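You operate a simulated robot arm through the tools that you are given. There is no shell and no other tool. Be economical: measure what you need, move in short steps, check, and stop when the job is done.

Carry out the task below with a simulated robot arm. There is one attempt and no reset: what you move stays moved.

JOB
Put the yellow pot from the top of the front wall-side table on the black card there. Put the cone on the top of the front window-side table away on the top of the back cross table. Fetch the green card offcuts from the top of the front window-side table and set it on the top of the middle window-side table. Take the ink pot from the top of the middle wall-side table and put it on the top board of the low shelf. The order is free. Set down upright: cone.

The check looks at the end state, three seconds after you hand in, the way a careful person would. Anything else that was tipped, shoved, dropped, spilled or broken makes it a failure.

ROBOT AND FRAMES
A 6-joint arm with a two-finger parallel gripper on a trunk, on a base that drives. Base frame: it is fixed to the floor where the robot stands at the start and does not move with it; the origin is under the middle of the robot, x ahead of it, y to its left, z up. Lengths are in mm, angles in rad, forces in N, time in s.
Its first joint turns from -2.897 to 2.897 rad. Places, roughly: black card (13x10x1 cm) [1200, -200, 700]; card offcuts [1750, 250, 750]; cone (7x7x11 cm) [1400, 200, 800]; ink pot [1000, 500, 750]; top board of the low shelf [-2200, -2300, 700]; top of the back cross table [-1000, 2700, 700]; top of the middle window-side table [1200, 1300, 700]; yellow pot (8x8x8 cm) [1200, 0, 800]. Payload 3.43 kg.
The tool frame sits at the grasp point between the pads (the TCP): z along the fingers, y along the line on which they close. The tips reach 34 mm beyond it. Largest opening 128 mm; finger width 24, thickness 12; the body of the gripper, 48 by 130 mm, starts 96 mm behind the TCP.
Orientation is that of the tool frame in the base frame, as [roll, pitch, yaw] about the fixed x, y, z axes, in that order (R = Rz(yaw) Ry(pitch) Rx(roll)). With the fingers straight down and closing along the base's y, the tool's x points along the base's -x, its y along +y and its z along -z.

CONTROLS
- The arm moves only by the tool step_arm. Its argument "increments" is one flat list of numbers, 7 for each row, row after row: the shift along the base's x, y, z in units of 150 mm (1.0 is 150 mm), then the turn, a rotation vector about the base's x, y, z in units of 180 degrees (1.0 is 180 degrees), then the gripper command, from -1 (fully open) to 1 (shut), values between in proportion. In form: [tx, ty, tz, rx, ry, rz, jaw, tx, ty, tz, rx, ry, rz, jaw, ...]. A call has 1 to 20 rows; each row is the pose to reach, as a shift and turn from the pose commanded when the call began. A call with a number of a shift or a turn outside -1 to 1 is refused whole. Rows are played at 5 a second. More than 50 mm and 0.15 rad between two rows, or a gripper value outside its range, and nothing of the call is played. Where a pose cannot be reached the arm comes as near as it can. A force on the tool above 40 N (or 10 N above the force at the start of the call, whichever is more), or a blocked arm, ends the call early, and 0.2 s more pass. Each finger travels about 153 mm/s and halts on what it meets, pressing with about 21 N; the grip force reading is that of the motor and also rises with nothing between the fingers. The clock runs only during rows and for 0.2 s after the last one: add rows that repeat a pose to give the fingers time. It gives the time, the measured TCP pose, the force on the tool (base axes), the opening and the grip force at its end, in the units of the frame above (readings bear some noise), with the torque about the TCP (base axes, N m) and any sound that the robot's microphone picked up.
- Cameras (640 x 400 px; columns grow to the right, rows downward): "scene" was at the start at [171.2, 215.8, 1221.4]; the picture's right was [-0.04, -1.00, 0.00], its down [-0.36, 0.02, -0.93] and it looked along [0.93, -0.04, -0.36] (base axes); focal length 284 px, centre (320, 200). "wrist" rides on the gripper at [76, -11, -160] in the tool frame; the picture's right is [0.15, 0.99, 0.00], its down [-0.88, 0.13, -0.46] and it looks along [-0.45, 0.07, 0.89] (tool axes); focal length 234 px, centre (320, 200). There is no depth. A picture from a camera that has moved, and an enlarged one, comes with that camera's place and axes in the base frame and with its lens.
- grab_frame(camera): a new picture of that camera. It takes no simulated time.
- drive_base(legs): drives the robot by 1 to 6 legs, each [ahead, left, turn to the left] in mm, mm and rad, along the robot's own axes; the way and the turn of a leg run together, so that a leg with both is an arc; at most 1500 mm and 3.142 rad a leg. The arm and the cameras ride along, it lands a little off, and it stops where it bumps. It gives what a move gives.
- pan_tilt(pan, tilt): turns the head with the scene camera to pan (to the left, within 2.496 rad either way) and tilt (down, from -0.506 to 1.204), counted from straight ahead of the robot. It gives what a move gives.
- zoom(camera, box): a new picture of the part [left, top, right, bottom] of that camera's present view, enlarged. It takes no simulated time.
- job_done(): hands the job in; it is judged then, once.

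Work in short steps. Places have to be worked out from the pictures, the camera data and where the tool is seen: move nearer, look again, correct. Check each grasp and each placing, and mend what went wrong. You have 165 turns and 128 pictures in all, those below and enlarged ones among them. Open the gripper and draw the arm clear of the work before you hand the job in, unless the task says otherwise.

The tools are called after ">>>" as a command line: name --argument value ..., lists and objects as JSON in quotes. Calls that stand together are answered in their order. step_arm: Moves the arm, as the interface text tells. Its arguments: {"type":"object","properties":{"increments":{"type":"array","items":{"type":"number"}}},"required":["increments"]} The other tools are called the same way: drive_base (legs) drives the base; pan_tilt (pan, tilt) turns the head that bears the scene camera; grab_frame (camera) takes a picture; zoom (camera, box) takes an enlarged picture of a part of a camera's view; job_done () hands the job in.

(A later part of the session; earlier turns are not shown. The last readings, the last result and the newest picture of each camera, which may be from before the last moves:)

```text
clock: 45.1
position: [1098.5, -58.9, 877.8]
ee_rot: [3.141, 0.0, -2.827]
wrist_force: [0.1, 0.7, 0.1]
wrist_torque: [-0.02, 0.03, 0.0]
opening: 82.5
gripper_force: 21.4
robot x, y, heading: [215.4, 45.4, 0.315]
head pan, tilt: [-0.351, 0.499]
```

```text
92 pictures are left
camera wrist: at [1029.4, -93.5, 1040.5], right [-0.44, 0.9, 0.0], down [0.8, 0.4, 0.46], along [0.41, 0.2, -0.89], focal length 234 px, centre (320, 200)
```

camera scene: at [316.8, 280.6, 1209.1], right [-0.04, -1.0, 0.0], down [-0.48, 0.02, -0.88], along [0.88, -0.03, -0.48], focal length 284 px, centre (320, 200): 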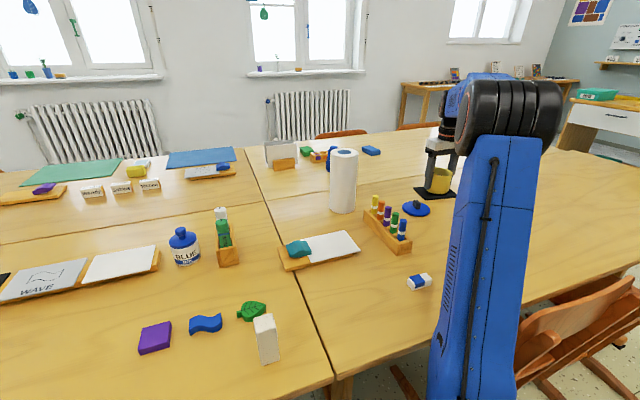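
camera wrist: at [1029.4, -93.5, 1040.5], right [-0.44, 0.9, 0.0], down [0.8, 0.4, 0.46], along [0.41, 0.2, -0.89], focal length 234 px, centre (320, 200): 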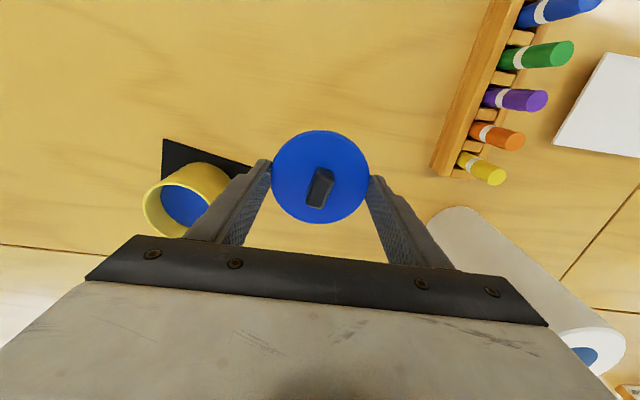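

Lid held as before. I carry it over the pot (computed shift +120.8, −114.8 mm) and look before lowering.

>>> step_arm --increments '[0.2, -0.19, 0, 0, 0, 0, 1, 0.4, -0.38, 0, 0, 0, 0, 1, 0.6, -0.57, 0, 0, 0, 0, 1, 0.805, -0.765, 0, 0, 0, 0, 1, 0.805, -0.765, -0.1, 0, 0, 0, 1, 0.805, -0.765, -0.15, 0, 0, 0, 1]'

>>> grab_frame --camera "wrist"

>>> zoom --camera "scene" --box '[390, 110, 490, 210]'

```text
clock: 46.5
position: [1217.6, -174.6, 855.5]
ee_rot: [3.14, -0.001, -2.827]
wrist_force: [-0.7, 0.4, -1.3]
wrist_torque: [0.04, 0.01, 0.02]
opening: 82.3
gripper_force: 20.7
robot x, y, heading: [218.3, 51.1, 0.315]
head pan, tilt: [-0.351, 0.499]
```

```text
91 pictures are left
camera wrist: at [1148.1, -208.3, 1017.0], right [-0.44, 0.9, 0.0], down [0.8, 0.4, 0.46], along [0.41, 0.2, -0.89], focal length 234 px, centre (320, 200)
```

wrist: 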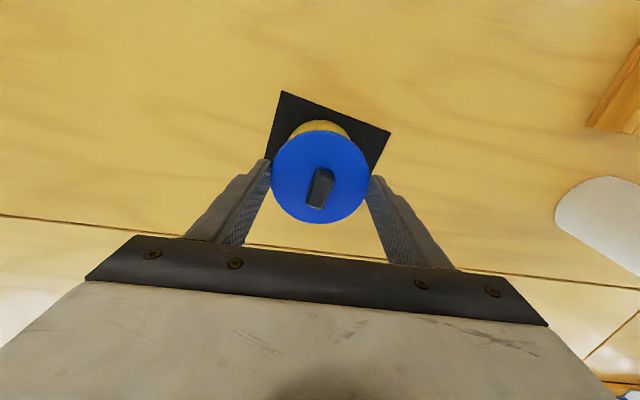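

```text
4.00 times, centred on (440, 160) of scene
camera zoom: at [316.5, 280.6, 1209.2], right [-0.04, -1.0, 0.0], down [-0.48, 0.02, -0.88], along [0.88, -0.03, -0.48], focal length 1134 px, centre (-160, 360)
```

zoom: 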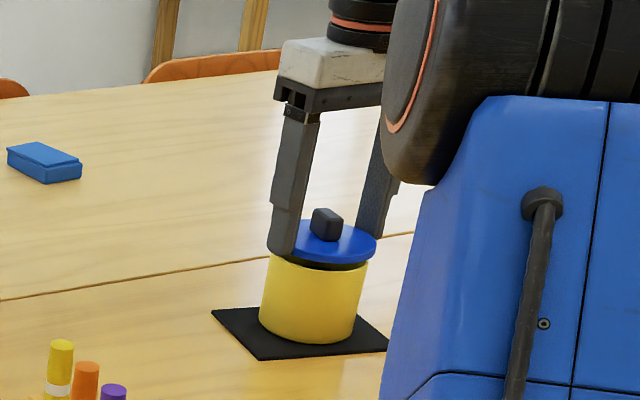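

Well aligned. I lower in small steps until the lid seats.

>>> step_arm --increments '[0, 0, -0.03, 0, 0, 0, 1, 0, 0, -0.05, 0, 0, 0, 1, 0, 0, -0.07, 0, 0, 0, 1, 0, 0, -0.085, 0, 0, 0, 1, 0, 0, -0.095, 0, 0, 0, 1, 0, 0, -0.095, 0, 0, 0, 1]'

>>> zoom --camera "scene" --box '[390, 110, 490, 210]'

```text
clock: 47.9
position: [1216.9, -173.2, 844.1]
ee_rot: [-3.141, 0.002, -2.827]
wrist_force: [3.4, -2.2, 20.4]
wrist_torque: [-0.13, -0.12, 0.07]
opening: 82.5
gripper_force: 20.6
robot x, y, heading: [219.1, 49.7, 0.314]
head pan, tilt: [-0.351, 0.499]
heard: snap
```

```text
4.00 times, centred on (440, 160) of scene
camera zoom: at [315.9, 280.8, 1209.2], right [-0.04, -1.0, 0.0], down [-0.48, 0.02, -0.88], along [0.88, -0.03, -0.48], focal length 1134 px, centre (-160, 360)
```

zoom: 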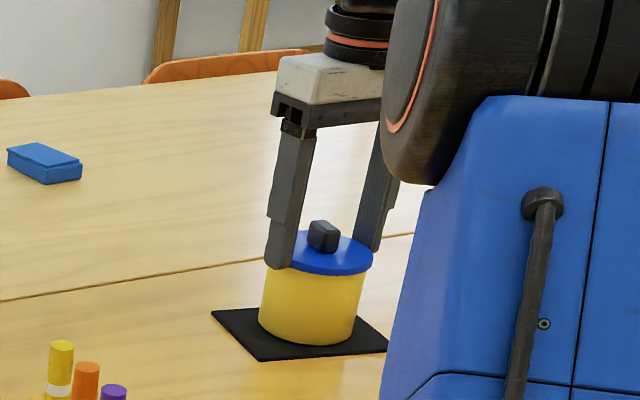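

The lid snapped on with the pot on the card. I release, rise, and start moving towards the cone (est. base centre (1420,192), behind the paper roll).

>>> step_arm --increments '[0, 0, 0.01, 0, 0, 0, 0.3, 0, 0, 0.01, 0, 0, 0, -0.4, 0, 0, 0.01, 0, 0, 0, -0.8, 0, 0, 0.2, 0, 0, 0, -1, 0, 0, 0.5, 0, 0, 0, -1, 0, 0.1, 0.8, 0, 0, 0, -1, 0, 0.4, 0.95, 0, 0, 0, -1, 0, 0.7, 1, 0, 0, 0, -1, 0, 1, 1, 0, 0, 0, -1]'

>>> step_arm --increments '[0.1, 0.3, 0, 0, 0, 0, -1, 0.25, 0.6, 0, 0, 0, 0, -1, 0.4, 0.8, 0, 0, 0, 0, -1, 0.5, 1, 0, 0, 0, 0, -1]'

>>> grab_frame --camera "wrist"

>>> grab_frame --camera "scene"

```text
refused: row 7 steps farther than a row can; nothing moved
```

```text
refused: row 2 steps farther than a row can; nothing moved
```

```text
88 pictures are left
camera wrist: at [1147.2, -207.6, 1005.0], right [-0.44, 0.9, 0.0], down [0.8, 0.4, 0.46], along [0.41, 0.2, -0.89], focal length 234 px, centre (320, 200)
```

wrist: 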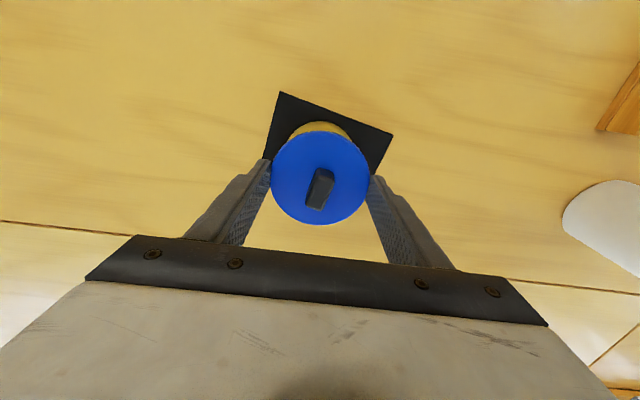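

```text
87 pictures are left
camera scene: at [315.9, 280.8, 1209.2], right [-0.04, -1.0, 0.0], down [-0.48, 0.02, -0.88], along [0.88, -0.03, -0.48], focal length 284 px, centre (320, 200)
```

scene: 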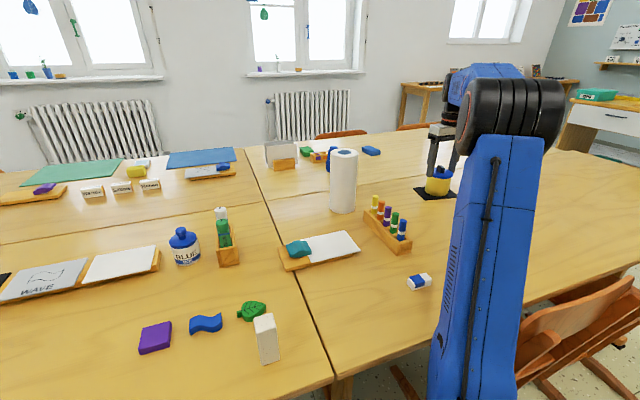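

Step too long; I keep steps under 50 mm.

>>> step_arm --increments '[0, 0, 0.01, 0, 0, 0, 0.3, 0, 0, 0.01, 0, 0, 0, -0.4, 0, 0, 0.01, 0, 0, 0, -0.8, 0, 0, 0.2, 0, 0, 0, -1, 0, 0, 0.5, 0, 0, 0, -1, 0, 0.1, 0.78, 0, 0, 0, -1, 0, 0.38, 0.9, 0, 0, 0, -1, 0, 0.68, 1, 0, 0, 0, -1, 0, 1, 1, 0, 0, 0, -1]'

>>> step_arm --increments '[0.1, 0.25, 0, 0, 0, 0, -1, 0.2, 0.5, 0, 0, 0, 0, -1, 0.35, 0.75, 0, 0, 0, 0, -1, 0.5, 1, 0, 0, 0, 0, -1]'

>>> grab_frame --camera "wrist"

```text
clock: 49.9
position: [1215.0, -24.7, 989.6]
ee_rot: [-3.142, 0.0, -2.831]
wrist_force: [-0.6, 0.0, -0.6]
wrist_torque: [0.06, -0.02, -0.01]
opening: 128.3
gripper_force: 0.2
robot x, y, heading: [216.6, 49.3, 0.311]
head pan, tilt: [-0.351, 0.499]
```

```text
clock: 51.1
position: [1273.3, 118.5, 1010.3]
ee_rot: [-3.138, 0.021, -2.833]
wrist_force: [0.4, -0.3, -0.6]
wrist_torque: [0.01, -0.02, 0.01]
opening: 128.0
gripper_force: 0.0
robot x, y, heading: [214.3, 47.8, 0.316]
head pan, tilt: [-0.351, 0.499]
stopped in row 4: the arm was blocked; the commanded pose is now the measured one
```

```text
86 pictures are left
camera wrist: at [1200.1, 83.9, 1170.3], right [-0.44, 0.9, -0.01], down [0.79, 0.39, 0.47], along [0.43, 0.2, -0.88], focal length 234 px, centre (320, 200)
```

wrist: 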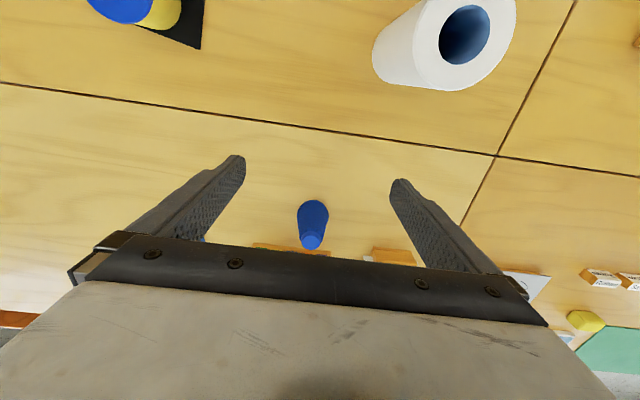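

The arm reaches its limit at (1273,118). The cone computes to (1438,179), so I need the base 50–80 mm further in and slightly right. I look down to check clearance to table feet and chair first.

>>> pan_tilt --pan -0.5 --tilt 1.0

>>> grab_frame --camera "scene"

```text
clock: 52.0
position: [1272.7, 118.4, 1009.9]
ee_rot: [-3.139, 0.021, -2.831]
wrist_force: [-0.3, 0.3, 1.1]
wrist_torque: [0.0, -0.02, -0.03]
opening: 128.0
gripper_force: 0.1
robot x, y, heading: [207.2, 43.4, 0.309]
head pan, tilt: [-0.499, 1.0]
```

```text
85 pictures are left
camera scene: at [279.5, 264.7, 1169.0], right [-0.19, -0.98, 0.0], down [-0.82, 0.16, -0.55], along [0.54, -0.1, -0.84], focal length 284 px, centre (320, 200)
```

scene: 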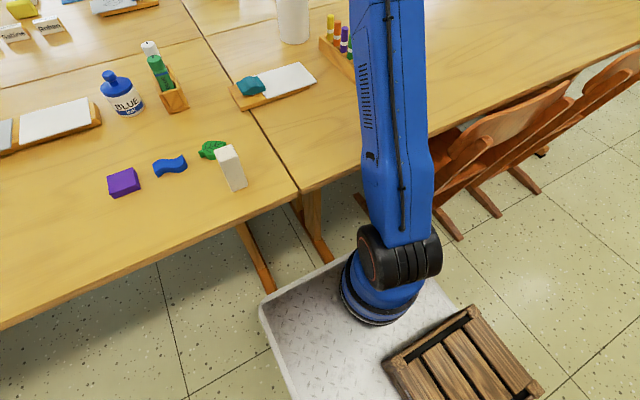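

Feet tips lie near v≈700 in table coordinates; my front edge is at most ~635 now. I drive 50 mm ahead and 40 mm right.

>>> drive_base --legs '[[50, -40, 0]]'

>>> grab_frame --camera "scene"

```text
clock: 52.9
position: [1272.6, 112.1, 1014.0]
ee_rot: [-3.136, 0.026, -2.833]
wrist_force: [0.1, 0.1, 0.6]
wrist_torque: [0.0, 0.01, 0.0]
opening: 127.9
gripper_force: 0.0
robot x, y, heading: [212.4, 38.8, 0.304]
head pan, tilt: [-0.499, 1.0]
stopped in leg 1: the robot was blocked; the commanded pose is now the measured one
```

```text
84 pictures are left
camera scene: at [284.4, 260.7, 1168.6], right [-0.19, -0.98, 0.0], down [-0.82, 0.16, -0.54], along [0.53, -0.1, -0.84], focal length 284 px, centre (320, 200)
```

scene: 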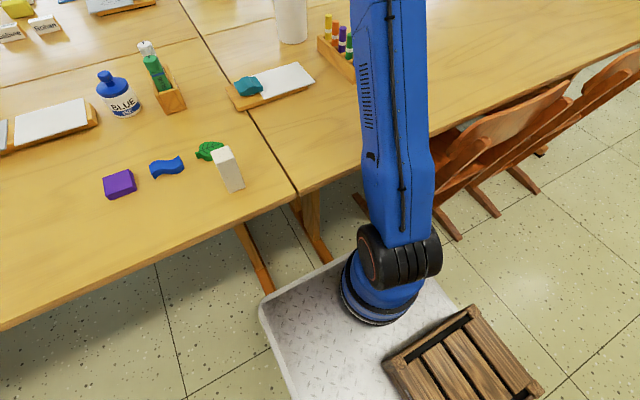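

The base was blocked after a few mm. I back off slightly and look to the right-front to see what it met.

>>> drive_base --legs '[[-25, 10, 0.01]]'

>>> pan_tilt --pan -0.9 --tilt 0.95

>>> grab_frame --camera "scene"

>>> pan_tilt --pan 0.3 --tilt 1.2

>>> grab_frame --camera "scene"

```text
clock: 53.7
position: [1254.9, 125.9, 1005.8]
ee_rot: [-3.137, 0.018, -2.823]
wrist_force: [0.2, -0.3, -0.8]
wrist_torque: [0.01, 0.01, 0.0]
opening: 127.9
gripper_force: 0.1
robot x, y, heading: [187.3, 41.7, 0.314]
head pan, tilt: [-0.499, 1.0]
```

```text
clock: 54.6
position: [1254.0, 125.2, 1005.0]
ee_rot: [-3.14, 0.018, -2.822]
wrist_force: [0.3, -0.5, 0.2]
wrist_torque: [0.01, 0.01, 0.0]
opening: 128.0
gripper_force: 0.0
robot x, y, heading: [189.7, 39.0, 0.312]
head pan, tilt: [-0.901, 0.949]
```

```text
83 pictures are left
camera scene: at [255.2, 236.9, 1171.6], right [-0.55, -0.84, 0.0], down [-0.68, 0.45, -0.58], along [0.49, -0.32, -0.81], focal length 284 px, centre (320, 200)
```

scene: 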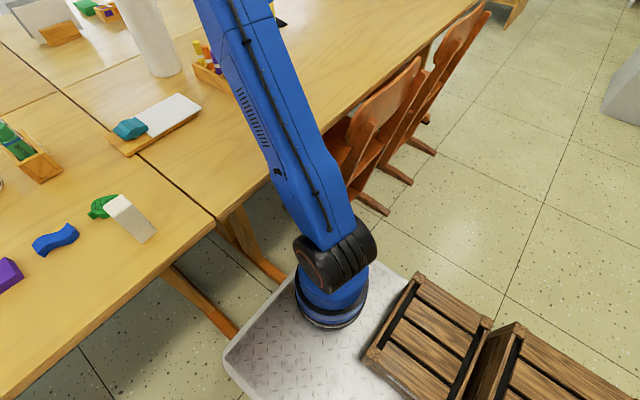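

```text
clock: 56.0
position: [1253.5, 124.0, 1005.8]
ee_rot: [-3.139, 0.016, -2.823]
wrist_force: [0.0, 0.2, -0.3]
wrist_torque: [0.0, -0.02, -0.02]
opening: 128.3
gripper_force: 0.2
robot x, y, heading: [188.9, 39.8, 0.32]
head pan, tilt: [0.3, 1.201]
```

```text
82 pictures are left
camera scene: at [240.1, 309.3, 1155.5], right [0.58, -0.82, 0.0], down [-0.76, -0.54, -0.36], along [0.3, 0.21, -0.93], focal length 284 px, centre (320, 200)
```

scene: 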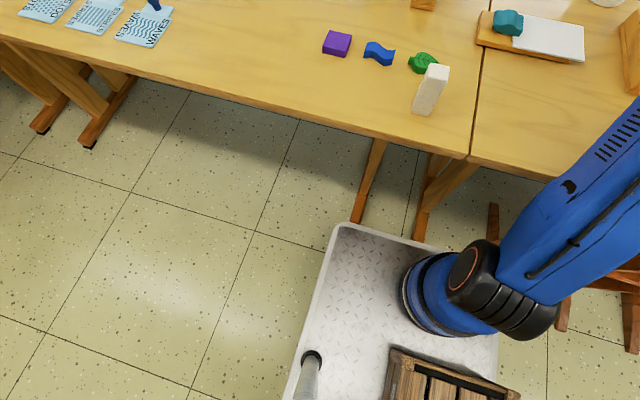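

I was stopped by the table feet. From the reach numbers, the arm would also be stretched right through the paper roll to get the cone, so I'll fetch the cone from the window side later. Next is the ink pot: I swing the arm over it.

>>> step_arm --increments '[-0.19, 0.24, 0, 0, 0, 0, -1, -0.38, 0.48, 0.02, 0, 0, 0, -1, -0.57, 0.72, 0.04, 0, 0, 0, -1, -0.76, 0.98, 0.06, 0, 0, 0, -1]'

>>> step_arm --increments '[-0.19, 0.24, 0, 0, 0, 0, -1, -0.38, 0.48, 0, 0, 0, 0, -1, -0.57, 0.72, 0, 0, 0, 0, -1, -0.76, 0.98, 0, 0, 0, 0, -1]'

>>> step_arm --increments '[-0.19, 0.2, 0, 0, 0, 0, -1, -0.38, 0.4, 0, 0, 0, 0, -1, -0.57, 0.6, 0, 0, 0, 0, -1, -0.76, 0.8, 0, 0, 0, 0, -1]'

>>> grab_frame --camera "wrist"

```text
clock: 57.0
position: [1139.4, 271.5, 1015.2]
ee_rot: [-3.138, 0.017, -2.825]
wrist_force: [1.3, -0.5, -0.6]
wrist_torque: [0.04, 0.03, -0.01]
opening: 127.8
gripper_force: 0.1
robot x, y, heading: [188.1, 42.8, 0.313]
head pan, tilt: [0.3, 1.201]
```

```text
clock: 58.0
position: [1026.9, 416.9, 1016.3]
ee_rot: [-3.137, 0.017, -2.825]
wrist_force: [-0.4, -0.7, 0.9]
wrist_torque: [-0.01, -0.02, 0.03]
opening: 127.9
gripper_force: 0.0
robot x, y, heading: [188.6, 46.0, 0.313]
head pan, tilt: [0.3, 1.201]
```

```text
clock: 59.0
position: [912.1, 539.1, 1016.1]
ee_rot: [-3.138, 0.016, -2.824]
wrist_force: [0.2, -0.4, -0.6]
wrist_torque: [0.01, 0.0, 0.0]
opening: 128.0
gripper_force: 0.1
robot x, y, heading: [188.9, 37.5, 0.315]
head pan, tilt: [0.3, 1.201]
```

```text
81 pictures are left
camera wrist: at [840.4, 503.8, 1176.3], right [-0.45, 0.89, -0.01], down [0.79, 0.4, 0.47], along [0.42, 0.21, -0.88], focal length 234 px, centre (320, 200)
```

wrist: 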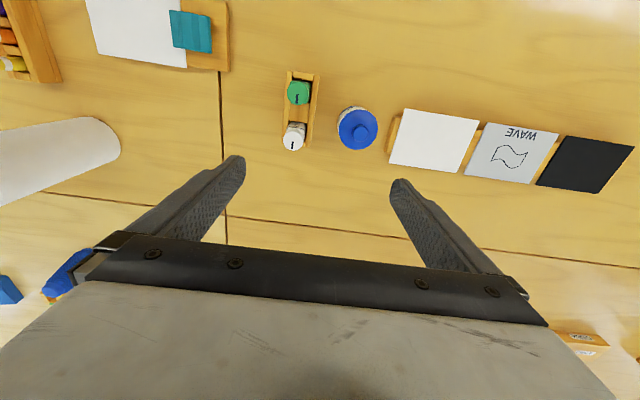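

The ink pot is near (885,588) with tight neighbours left and right (glue box, card tile), but free space in front and behind. I go over it and turn the tool 90° so the fingers close front-to-back.

>>> step_arm --increments '[-0.1, 0.15, 0, -0.0017, 0.0051, 0, -1, -0.18, 0.34, -0.1, -0.0017, 0.0051, 0, -1, -0.18, 0.34, -0.3, -0.0017, 0.0051, 0, -1]'

>>> step_arm --increments '[0, 0, 0, 0, 0, 0.045, -1, 0, 0, 0, 0, 0, 0.09, -1, 0, 0, 0, 0, 0, 0.135, -1, 0, 0, 0, 0, 0, 0.18, -1, 0, 0, 0, 0, 0, 0.225, -1, 0, 0, 0, 0, 0, 0.27, -1, 0, 0, 0, 0, 0, 0.315, -1, 0, 0, 0, 0, 0, 0.36, -1, 0, 0, 0, 0, 0, 0.405, -1, 0, 0, 0, 0, 0, 0.45, -1, 0, 0, 0, 0, 0, 0.495, -1]'

>>> grab_frame --camera "wrist"

```text
clock: 59.8
position: [883.7, 591.3, 972.9]
ee_rot: [-3.139, 0.0, -2.821]
wrist_force: [-0.3, -0.2, 1.0]
wrist_torque: [-0.01, -0.02, 0.0]
opening: 127.9
gripper_force: 0.1
robot x, y, heading: [190.5, 45.1, 0.317]
head pan, tilt: [0.3, 1.201]
```

```text
clock: 62.2
position: [885.4, 590.6, 969.9]
ee_rot: [-3.138, 0.001, -1.267]
wrist_force: [-0.2, 0.8, -0.3]
wrist_torque: [0.01, 0.0, 0.01]
opening: 128.0
gripper_force: 0.0
robot x, y, heading: [188.7, 40.1, 0.316]
head pan, tilt: [0.3, 1.201]
```

```text
80 pictures are left
camera wrist: at [917.7, 522.2, 1131.0], right [-0.9, -0.44, 0.0], down [-0.39, 0.8, 0.46], along [-0.2, 0.41, -0.89], focal length 234 px, centre (320, 200)
```

wrist: 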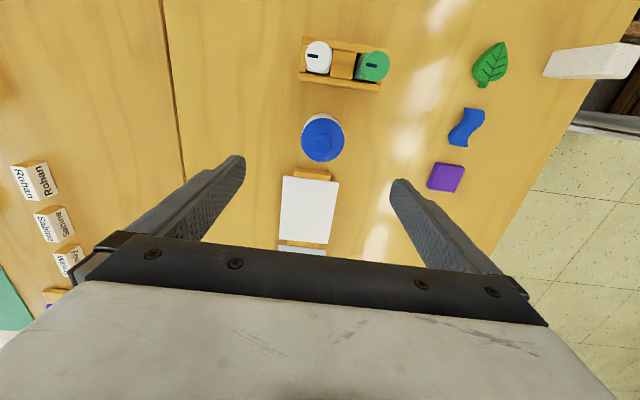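

Ink pot centre computes to about (887,580), ~74 mm wide, ~105 mm tall. I centre on it, lower to z≈880 and check.

>>> step_arm --increments '[0.01, -0.07, -0.2, 0, 0, 0, -1, 0.01, -0.07, -0.45, 0, 0, 0, -1, 0.01, -0.07, -0.6, 0, 0, 0, -1]'

>>> grab_frame --camera "wrist"

>>> pan_tilt --pan 0.2 --tilt 0.6

>>> grab_frame --camera "scene"

```text
clock: 63.0
position: [887.5, 579.3, 880.0]
ee_rot: [-3.137, -0.001, -1.267]
wrist_force: [0.1, 0.1, -0.1]
wrist_torque: [0.02, 0.01, -0.02]
opening: 128.2
gripper_force: 0.1
robot x, y, heading: [186.7, 40.8, 0.317]
head pan, tilt: [0.3, 1.201]
```

```text
79 pictures are left
camera wrist: at [918.9, 510.6, 1040.8], right [-0.9, -0.44, 0.0], down [-0.39, 0.8, 0.46], along [-0.19, 0.41, -0.89], focal length 234 px, centre (320, 200)
```

wrist: 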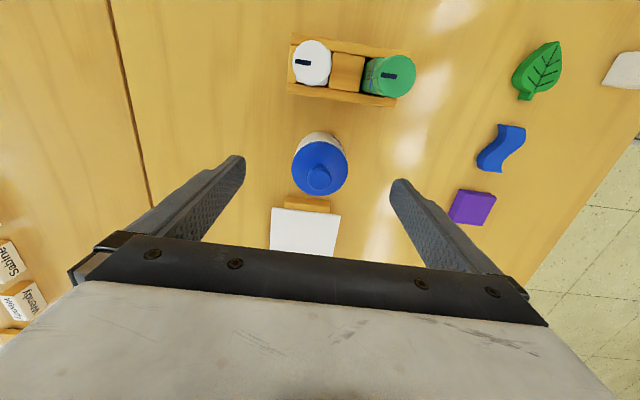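

```text
clock: 64.0
position: [886.9, 581.0, 880.1]
ee_rot: [-3.138, 0.0, -1.267]
wrist_force: [0.0, 0.1, 0.8]
wrist_torque: [0.0, 0.0, -0.02]
opening: 128.0
gripper_force: 0.0
robot x, y, heading: [186.8, 43.7, 0.314]
head pan, tilt: [0.201, 0.6]
```

```text
78 pictures are left
camera scene: at [271.2, 320.8, 1200.0], right [0.5, -0.87, 0.0], down [-0.49, -0.28, -0.82], along [0.72, 0.41, -0.57], focal length 284 px, centre (320, 200)
```

scene: 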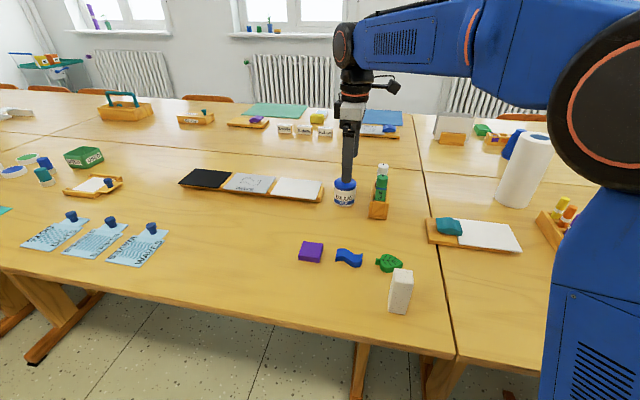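

Aligned. I lower to z≈787 and close gently, then lift slightly.

>>> step_arm --increments '[0, 0.01, -0.3, 0, 0, 0, -1, 0, 0.01, -0.55, 0, 0, 0, -1, 0, 0.01, -0.62, 0, 0, 0, -1, 0, 0.01, -0.62, 0, 0, 0, -0.6, 0, 0.01, -0.62, 0, 0, 0, -0.2, 0, 0.01, -0.62, 0, 0, 0, 0.3, 0, 0.01, -0.62, 0, 0, 0, 1, 0, 0.01, -0.62, 0, 0, 0, 1, 0, 0.01, -0.52, 0, 0, 0, 1, 0, 0.01, -0.35, 0, 0, 0, 1]'

>>> grab_frame --camera "wrist"

>>> zoom --camera "scene" --box '[280, 90, 440, 230]'

```text
clock: 66.2
position: [887.3, 585.5, 826.6]
ee_rot: [-3.138, 0.0, -1.266]
wrist_force: [0.3, 0.6, -3.9]
wrist_torque: [-0.02, 0.01, -0.01]
opening: 60.1
gripper_force: 20.8
robot x, y, heading: [184.3, 44.3, 0.314]
head pan, tilt: [0.201, 0.6]
```

```text
77 pictures are left
camera wrist: at [919.8, 514.7, 988.4], right [-0.9, -0.43, 0.0], down [-0.39, 0.8, 0.46], along [-0.19, 0.41, -0.89], focal length 234 px, centre (320, 200)
```

wrist: 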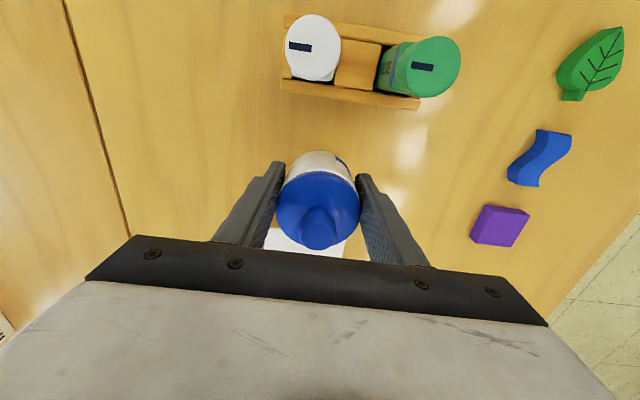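

```text
2.86 times, centred on (360, 160) of scene
camera zoom: at [271.4, 320.9, 1200.0], right [0.5, -0.87, 0.0], down [-0.49, -0.28, -0.82], along [0.72, 0.41, -0.57], focal length 810 px, centre (206, 314)
```

zoom: 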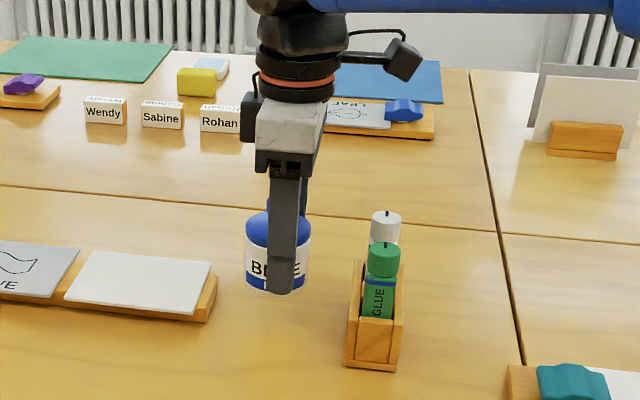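

The ink pot is held firmly (60 mm). I lift it high and back away from the table, then turn toward the low shelf.

>>> step_arm --increments '[0, 0, 0.25, 0, 0, 0, 1, 0, 0, 0.5, 0, 0, 0, 1, -0.1, -0.05, 0.75, 0, 0, 0, 1, -0.3, -0.1, 0.9, 0, 0, 0, 1, -0.6, -0.15, 1, 0, 0, 0, 1]'

>>> drive_base --legs '[[-500, 0, 0], [0, 0, 3.14159], [900, 300, 0]]'

>>> pan_tilt --pan 0.3 --tilt 0.35

>>> grab_frame --camera "scene"

```text
clock: 67.4
position: [796.7, 559.1, 976.4]
ee_rot: [-3.139, -0.001, -1.268]
wrist_force: [0.5, 0.8, -3.3]
wrist_torque: [-0.06, 0.02, -0.01]
opening: 60.3
gripper_force: 21.2
robot x, y, heading: [184.2, 45.4, 0.318]
head pan, tilt: [0.201, 0.6]
```

```text
clock: 82.2
position: [-1585.0, -1253.0, 976.5]
ee_rot: [-3.137, -0.002, 1.927]
wrist_force: [-0.7, 0.0, -0.3]
wrist_torque: [0.01, -0.02, 0.02]
opening: 60.2
gripper_force: 20.8
robot x, y, heading: [-1002.0, -704.2, -2.769]
head pan, tilt: [0.201, 0.6]
```

```text
clock: 83.0
position: [-1586.0, -1253.7, 976.3]
ee_rot: [-3.138, 0.001, 1.926]
wrist_force: [0.4, -1.0, 0.9]
wrist_torque: [0.03, 0.03, 0.0]
opening: 60.3
gripper_force: 20.8
robot x, y, heading: [-1011.8, -710.4, -2.767]
head pan, tilt: [0.3, 0.351]
```

```text
75 pictures are left
camera scene: at [-1076.2, -997.1, 1222.7], right [-0.62, 0.78, 0.0], down [0.27, 0.21, -0.94], along [-0.74, -0.58, -0.34], focal length 284 px, centre (320, 200)
```

scene: 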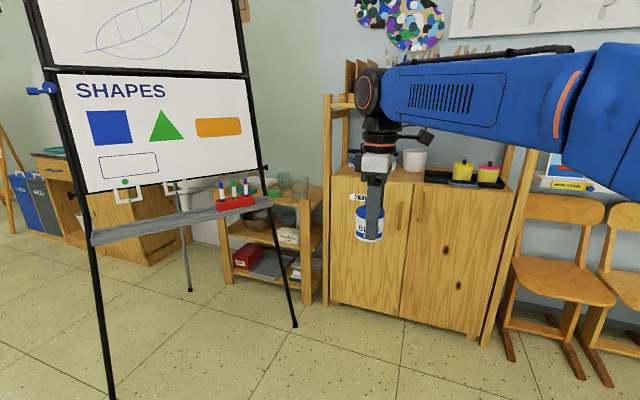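

The pot is still held; the shelf stands between the easel and the cabinet. I zoom in on its top.

>>> zoom --camera "scene" --box '[160, 150, 340, 330]'

```text
2.22 times, centred on (250, 240) of scene
camera zoom: at [-1076.2, -997.1, 1222.7], right [-0.62, 0.78, 0.0], down [0.27, 0.21, -0.94], along [-0.74, -0.58, -0.34], focal length 630 px, centre (476, 111)
```

zoom: 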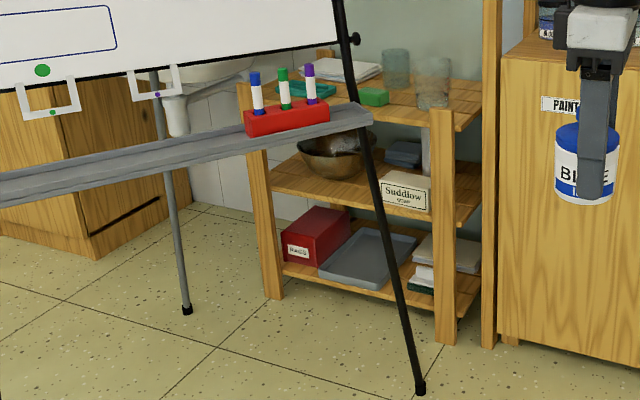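

I approach to see the shelf top past the easel's right side.

>>> drive_base --legs '[[0, 0, -0.06], [450, 250, 0]]'

>>> pan_tilt --pan 0.35 --tilt 0.45

>>> grab_frame --camera "scene"

>>> grab_frame --camera "wrist"

```text
clock: 86.4
position: [-1967.6, -1585.2, 976.0]
ee_rot: [-3.137, 0.001, 1.863]
wrist_force: [-0.3, 0.7, 0.1]
wrist_torque: [0.03, 0.04, 0.01]
opening: 60.3
gripper_force: 20.5
robot x, y, heading: [-1353.3, -1073.1, -2.837]
head pan, tilt: [0.3, 0.351]
```

```text
clock: 87.0
position: [-1967.0, -1585.5, 976.9]
ee_rot: [-3.139, 0.0, 1.862]
wrist_force: [-2.0, -0.4, -0.2]
wrist_torque: [0.08, 0.01, -0.02]
opening: 60.4
gripper_force: 21.1
robot x, y, heading: [-1354.8, -1078.1, -2.832]
head pan, tilt: [0.351, 0.45]
```

```text
73 pictures are left
camera scene: at [-1438.0, -1365.6, 1213.6], right [-0.61, 0.79, 0.0], down [0.34, 0.27, -0.9], along [-0.71, -0.55, -0.43], focal length 284 px, centre (320, 200)
```

scene: 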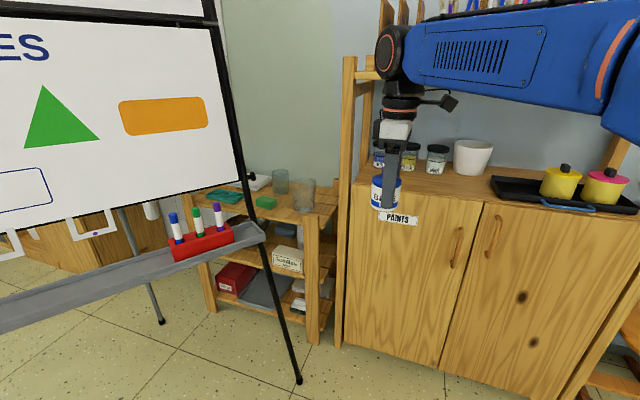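

```text
72 pictures are left
camera wrist: at [-1999.1, -1515.1, 1137.8], right [0.91, 0.42, 0.0], down [0.38, -0.81, 0.46], along [0.19, -0.41, -0.89], focal length 234 px, centre (320, 200)
```

wrist: 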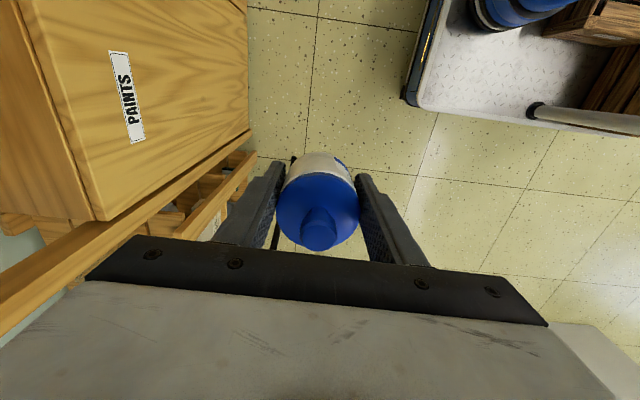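

>>> zoom --camera "scene" --box '[190, 150, 370, 262]'

```text
3.56 times, centred on (280, 206) of scene
camera zoom: at [-1438.0, -1365.6, 1213.6], right [-0.61, 0.79, 0.0], down [0.34, 0.27, -0.9], along [-0.71, -0.55, -0.43], focal length 1008 px, centre (462, 179)
```

zoom: 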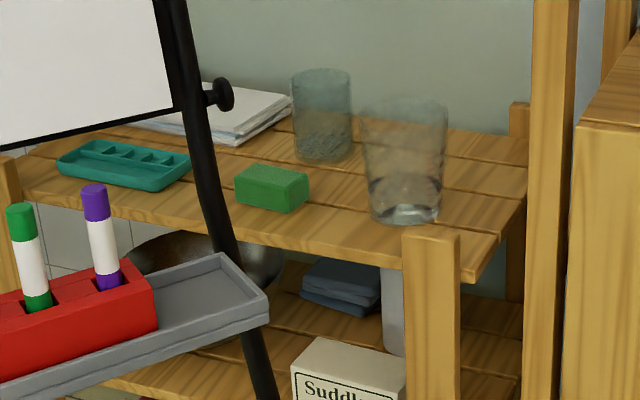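

The shelf's top board has a free area at its right rear, behind the front glass (table-aligned coordinates v≈−2900, u≈−1285). I must come in between easel and cabinet, so first I bring the arm nearer to my centreline.

>>> step_arm --increments '[0.02, 0.25, 0.02, 0, 0, 0, 1, 0.04, 0.5, 0.04, 0, 0, 0, 1, 0.06, 0.75, 0.06, 0, 0, 0, 1, 0.08, 1, 0.08, 0, 0, 0, 1]'

>>> step_arm --increments '[0.1, 0.2, 0, 0, 0, 0, 1, 0.2, 0.4, 0, 0, 0, 0, 1, 0.2, 0.45, 0, 0, 0, 0, 1]'

>>> drive_base --legs '[[0, 400, 0]]'

>>> grab_frame --camera "scene"

```text
clock: 88.0
position: [-1952.6, -1433.4, 987.5]
ee_rot: [-3.137, 0.001, 1.862]
wrist_force: [0.0, -0.3, -4.1]
wrist_torque: [0.06, -0.02, 0.0]
opening: 60.1
gripper_force: 21.1
robot x, y, heading: [-1353.8, -1073.6, -2.835]
head pan, tilt: [0.351, 0.45]
```

```text
clock: 88.8
position: [-1923.6, -1365.7, 987.3]
ee_rot: [-3.138, 0.001, 1.863]
wrist_force: [-0.2, 0.5, -3.2]
wrist_torque: [0.07, 0.02, -0.01]
opening: 60.2
gripper_force: 21.2
robot x, y, heading: [-1356.4, -1077.5, -2.836]
head pan, tilt: [0.351, 0.45]
```

```text
clock: 91.3
position: [-1801.3, -1745.7, 988.4]
ee_rot: [-3.138, 0.001, 1.868]
wrist_force: [0.0, 0.9, -2.5]
wrist_torque: [0.01, -0.02, -0.01]
opening: 60.4
gripper_force: 20.8
robot x, y, heading: [-1231.4, -1451.6, -2.837]
head pan, tilt: [0.351, 0.45]
```

```text
70 pictures are left
camera scene: at [-1316.3, -1743.7, 1213.6], right [-0.61, 0.79, 0.0], down [0.34, 0.27, -0.9], along [-0.71, -0.55, -0.44], focal length 284 px, centre (320, 200)
```

scene: 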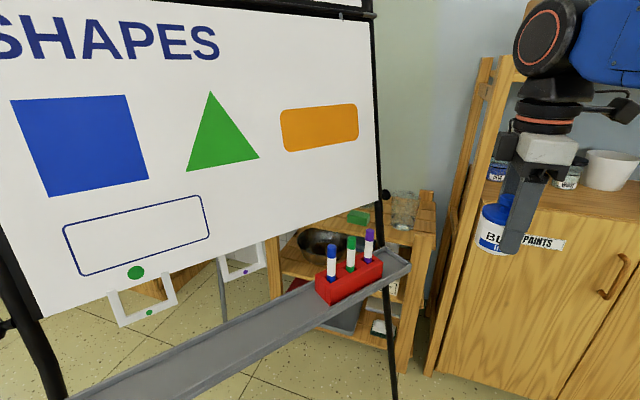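

Triangulating from the two views: the easel tray's right end is at (v −2367, u −1235, z≈785), its leg near (−2476,−1319) at z 905, and the cabinet upright starts at u≈−1050. The corridor is wide enough; I drive 220 ahead, 80 left.

>>> drive_base --legs '[[220, 80, 0]]'

>>> pan_tilt --pan -0.05 --tilt 0.5

>>> grab_frame --camera "scene"

>>> grab_frame --camera "wrist"

```text
clock: 93.1
position: [-1980.8, -1893.3, 987.2]
ee_rot: [-3.138, 0.001, 1.874]
wrist_force: [-0.5, -0.2, -3.5]
wrist_torque: [0.02, -0.01, -0.01]
opening: 60.5
gripper_force: 20.7
robot x, y, heading: [-1414.0, -1597.1, -2.824]
head pan, tilt: [0.351, 0.45]
```

```text
clock: 93.9
position: [-1982.4, -1893.3, 987.0]
ee_rot: [-3.135, 0.0, 1.873]
wrist_force: [-0.1, 0.2, -2.7]
wrist_torque: [0.05, 0.0, 0.01]
opening: 60.3
gripper_force: 20.9
robot x, y, heading: [-1417.6, -1596.8, -2.827]
head pan, tilt: [-0.051, 0.499]
```

```text
69 pictures are left
camera scene: at [-1512.4, -1854.5, 1209.1], right [-0.26, 0.96, 0.0], down [0.46, 0.13, -0.88], along [-0.85, -0.23, -0.48], focal length 284 px, centre (320, 200)
```

scene: 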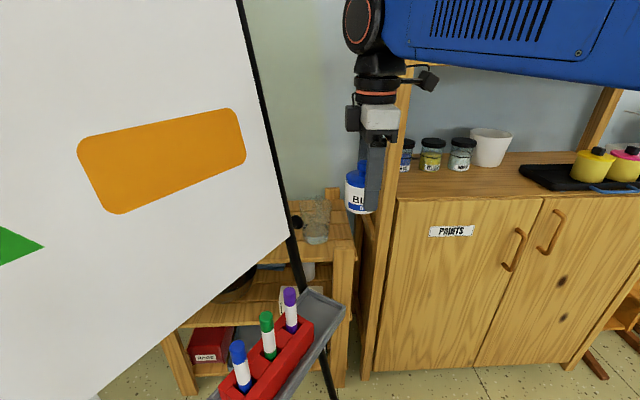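

```text
68 pictures are left
camera wrist: at [-2014.8, -1824.6, 1148.9], right [0.9, 0.43, 0.0], down [0.39, -0.8, 0.46], along [0.19, -0.41, -0.89], focal length 234 px, centre (320, 200)
```

wrist: 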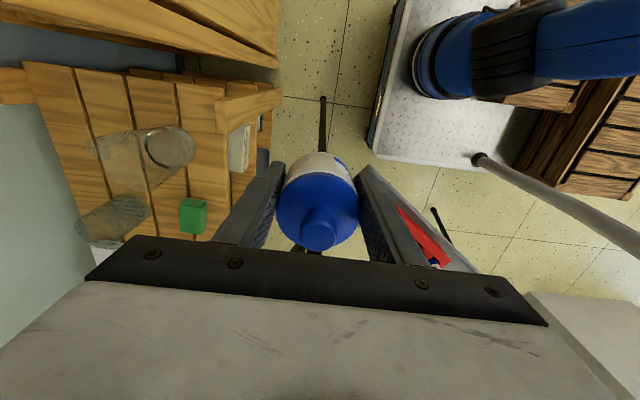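

The wrist view shows the board clearly: front glass base at (v −2779,u −1276), free area around (v −2910,u −1235), i.e. base frame (−2386,−2074). I move there in stages, staying above the glasses.

>>> step_arm --increments '[-0.15, -0.25, 0, 0, 0, 0, 1, -0.4, -0.35, 0, 0, 0, 0, 1, -0.65, -0.45, 0, 0, 0, 0, 1, -0.9, -0.5, 0, 0, 0, 0, 1]'

>>> step_arm --increments '[-0.3, -0.1, -0.05, 0, 0, 0, 1, -0.6, -0.2, -0.1, 0, 0, 0, 1, -0.9, -0.3, -0.15, 0, 0, 0, 1]'

>>> grab_frame --camera "wrist"

>>> grab_frame --camera "scene"

```text
clock: 94.9
position: [-2118.3, -1971.4, 988.2]
ee_rot: [-3.137, -0.001, 1.872]
wrist_force: [1.2, -0.5, -1.8]
wrist_torque: [0.01, 0.09, 0.03]
opening: 60.4
gripper_force: 21.1
robot x, y, heading: [-1415.8, -1594.1, -2.824]
head pan, tilt: [-0.051, 0.499]
```

```text
clock: 95.7
position: [-2253.3, -2015.2, 966.5]
ee_rot: [-3.137, 0.0, 1.873]
wrist_force: [0.1, 0.0, -1.0]
wrist_torque: [-0.02, 0.09, 0.02]
opening: 60.4
gripper_force: 20.9
robot x, y, heading: [-1417.1, -1599.3, -2.825]
head pan, tilt: [-0.051, 0.499]
```

```text
67 pictures are left
camera wrist: at [-2286.2, -1946.0, 1127.7], right [0.9, 0.43, -0.01], down [0.39, -0.8, 0.46], along [0.19, -0.41, -0.89], focal length 234 px, centre (320, 200)
```

wrist: 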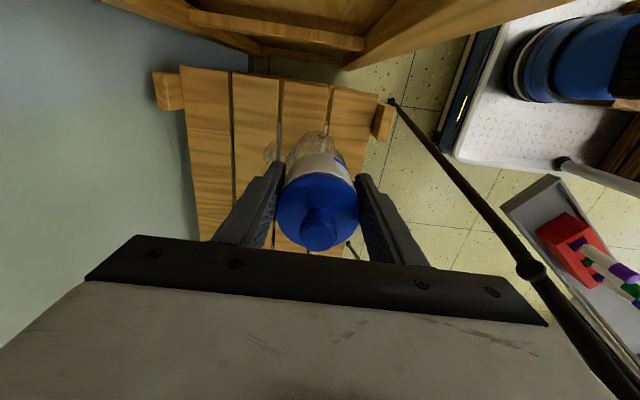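

```text
66 pictures are left
camera scene: at [-1512.0, -1854.2, 1209.2], right [-0.26, 0.96, 0.0], down [0.46, 0.13, -0.88], along [-0.85, -0.23, -0.48], focal length 284 px, centre (320, 200)
```

scene: 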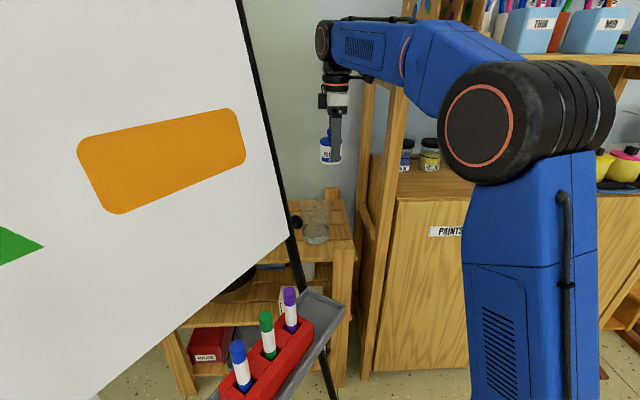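

Clear so far. I continue to the spot and descend to z≈880.

>>> step_arm --increments '[-0.3, -0.13, -0.1, 0, 0, 0, 1, -0.6, -0.26, -0.2, 0, 0, 0, 1, -0.88, -0.38, -0.3, 0, 0, 0, 1, -0.88, -0.38, -0.58, 0, 0, 0, 1]'

>>> grab_frame --camera "wrist"

>>> zoom --camera "scene" --box '[260, 60, 460, 260]'

```text
refused: row 1 steps farther than a row can; nothing moved
```

```text
65 pictures are left
camera wrist: at [-2286.2, -1946.0, 1127.7], right [0.9, 0.43, -0.01], down [0.39, -0.8, 0.46], along [0.19, -0.41, -0.89], focal length 234 px, centre (320, 200)
```

wrist: 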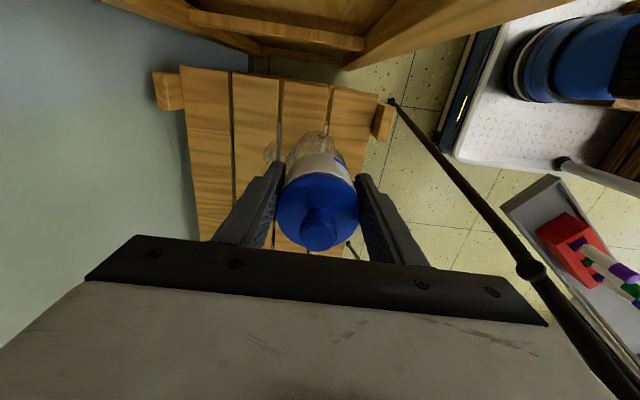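

```text
2.00 times, centred on (360, 160) of scene
camera zoom: at [-1512.0, -1854.2, 1209.2], right [-0.26, 0.96, 0.0], down [0.46, 0.13, -0.88], along [-0.85, -0.23, -0.48], focal length 567 px, centre (240, 280)
```

zoom: 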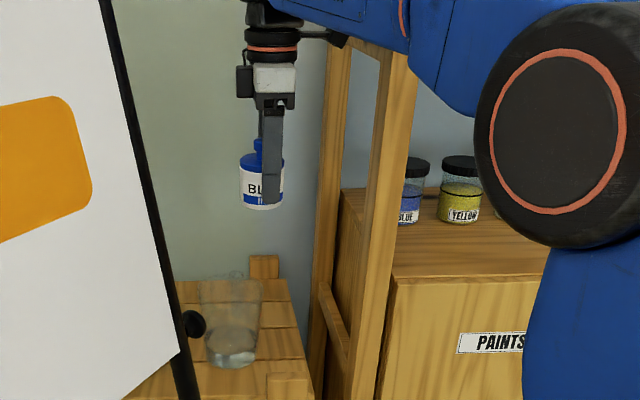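

I repeat with smaller steps.

>>> step_arm --increments '[-0.25, -0.1, -0.05, 0, 0, 0, 1, -0.5, -0.21, -0.1, 0, 0, 0, 1, -0.75, -0.32, -0.15, 0, 0, 0, 1, -0.88, -0.38, -0.3, 0, 0, 0, 1, -0.88, -0.38, -0.55, 0, 0, 0, 1]'

>>> grab_frame --camera "wrist"

>>> zoom --camera "scene" --box '[260, 60, 460, 260]'

```text
clock: 96.9
position: [-2383.9, -2071.5, 883.4]
ee_rot: [-3.136, 0.0, 1.873]
wrist_force: [-0.3, 0.2, -2.9]
wrist_torque: [0.06, 0.07, 0.01]
opening: 60.6
gripper_force: 21.1
robot x, y, heading: [-1416.3, -1596.3, -2.826]
head pan, tilt: [-0.051, 0.499]
```

```text
63 pictures are left
camera wrist: at [-2417.2, -2002.8, 1044.0], right [0.9, 0.43, -0.01], down [0.39, -0.8, 0.46], along [0.19, -0.41, -0.89], focal length 234 px, centre (320, 200)
```

wrist: 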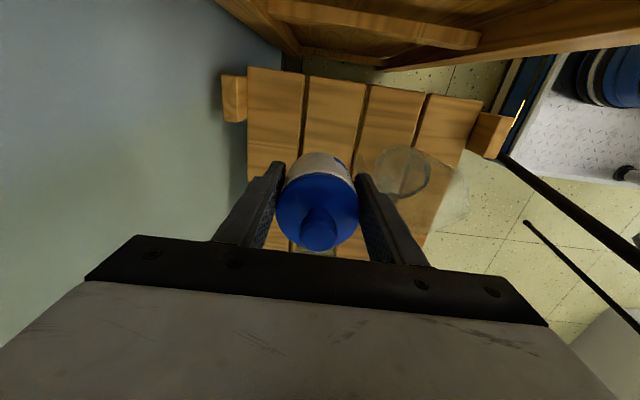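

```text
2.00 times, centred on (360, 160) of scene
camera zoom: at [-1512.4, -1854.5, 1209.1], right [-0.26, 0.96, 0.0], down [0.46, 0.13, -0.88], along [-0.85, -0.23, -0.48], focal length 567 px, centre (240, 280)
```

zoom: 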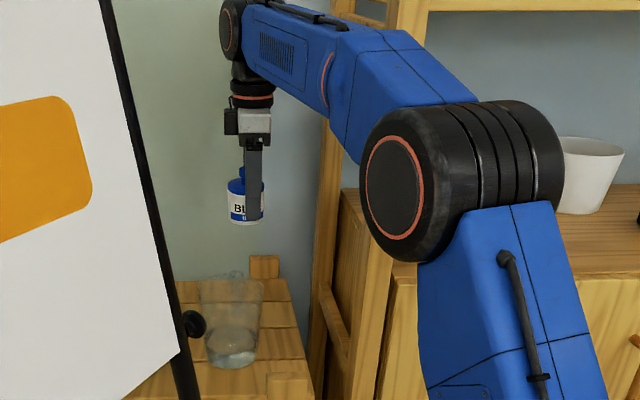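

Triangulated board height ≈674, so contact is expected at TCP z≈721. I lower to 745 first, then feel downward.

>>> step_arm --increments '[0, 0, -0.3, 0, 0, 0, 1, 0, 0, -0.6, 0, 0, 0, 1, 0, 0, -0.85, 0, 0, 0, 1, 0, 0, -0.92, 0, 0, 0, 1]'

>>> step_arm --increments '[0, 0, -0.04, 0, 0, 0, 1, 0, 0, -0.08, 0, 0, 0, 1, 0, 0, -0.11, 0, 0, 0, 1, 0, 0, -0.14, 0, 0, 0, 1]'

>>> grab_frame --camera "wrist"

```text
clock: 97.9
position: [-2384.1, -2070.0, 744.7]
ee_rot: [-3.138, 0.0, 1.872]
wrist_force: [1.0, 0.3, -3.3]
wrist_torque: [0.04, 0.05, -0.01]
opening: 60.1
gripper_force: 20.8
robot x, y, heading: [-1414.6, -1597.2, -2.828]
head pan, tilt: [-0.051, 0.499]
```

```text
clock: 98.9
position: [-2383.0, -2069.9, 723.3]
ee_rot: [-3.139, -0.001, 1.873]
wrist_force: [-0.3, -0.1, -2.1]
wrist_torque: [0.02, 0.0, 0.0]
opening: 60.0
gripper_force: 21.2
robot x, y, heading: [-1414.1, -1596.7, -2.822]
head pan, tilt: [-0.051, 0.499]
```

```text
61 pictures are left
camera wrist: at [-2416.8, -2001.4, 884.5], right [0.9, 0.43, 0.0], down [0.39, -0.8, 0.46], along [0.19, -0.41, -0.89], focal length 234 px, centre (320, 200)
```

wrist: 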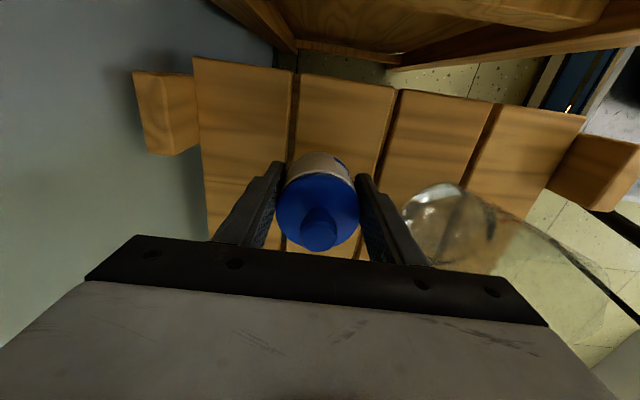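

No contact yet; keep feeling down in 3 mm steps.

>>> step_arm --increments '[0, 0, -0.02, 0, 0, 0, 1, 0, 0, -0.04, 0, 0, 0, 1, 0, 0, -0.06, 0, 0, 0, 1, 0, 0, -0.06, 0, 0, 0, 1]'

```text
clock: 99.9
position: [-2383.9, -2071.1, 716.1]
ee_rot: [-3.138, -0.001, 1.874]
wrist_force: [0.4, 0.3, -3.4]
wrist_torque: [0.06, 0.03, 0.04]
opening: 60.1
gripper_force: 21.2
robot x, y, heading: [-1414.3, -1598.3, -2.822]
head pan, tilt: [-0.051, 0.499]
```

>>> step_arm --increments '[0, 0, -0.02, 0, 0, 0, 1, 0, 0, -0.04, 0, 0, 0, 1, 0, 0, -0.06, 0, 0, 0, 1, 0, 0, -0.08, 0, 0, 0, 1, 0, 0, -0.08, 0, 0, 0, 1]'

```text
clock: 101.1
position: [-2384.0, -2070.8, 701.8]
ee_rot: [-3.138, -0.001, 1.874]
wrist_force: [0.3, 0.5, -2.9]
wrist_torque: [0.05, -0.02, 0.03]
opening: 60.2
gripper_force: 21.0
robot x, y, heading: [-1414.6, -1597.7, -2.821]
head pan, tilt: [-0.051, 0.499]
```

Still free at 702. I check visually, then go on.

>>> zoom --camera "scene" --box '[280, 150, 400, 250]'

>>> step_arm --increments '[0, 0, -0.02, 0, 0, 0, 1, 0, 0, -0.04, 0, 0, 0, 1, 0, 0, -0.06, 0, 0, 0, 1, 0, 0, -0.08, 0, 0, 0, 1, 0, 0, -0.08, 0, 0, 0, 1]'

>>> grab_frame --camera "wrist"

```text
4.00 times, centred on (340, 200) of scene
camera zoom: at [-1512.6, -1854.5, 1209.1], right [-0.26, 0.96, 0.0], down [0.46, 0.13, -0.88], along [-0.85, -0.23, -0.48], focal length 1134 px, centre (240, 200)
```

zoom: 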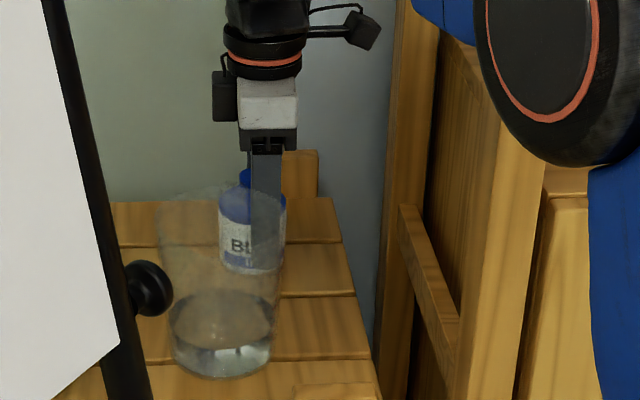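

```text
clock: 102.0
position: [-2385.8, -2070.5, 700.6]
ee_rot: [-3.127, 0.0, 1.872]
wrist_force: [0.8, 1.1, 11.9]
wrist_torque: [0.15, 0.07, -0.03]
opening: 60.5
gripper_force: 21.1
robot x, y, heading: [-1415.0, -1592.8, -2.828]
head pan, tilt: [-0.051, 0.499]
stopped in row 4: the force on the tool passed its limit (the readings are from after the stop); the commanded pose is now the measured one
```

```text
59 pictures are left
camera wrist: at [-2416.7, -2001.5, 861.5], right [0.9, 0.43, -0.01], down [0.39, -0.8, 0.46], along [0.19, -0.42, -0.89], focal length 234 px, centre (320, 200)
```

wrist: 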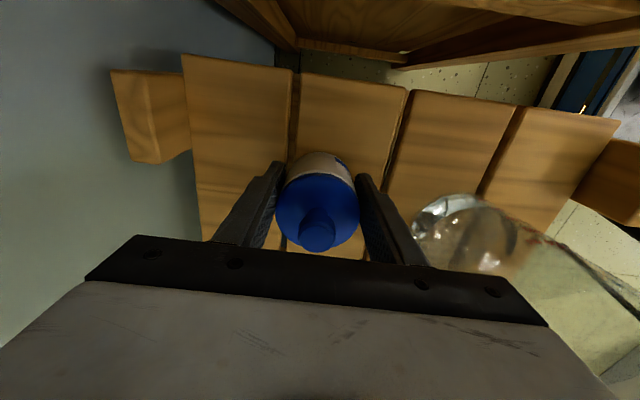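

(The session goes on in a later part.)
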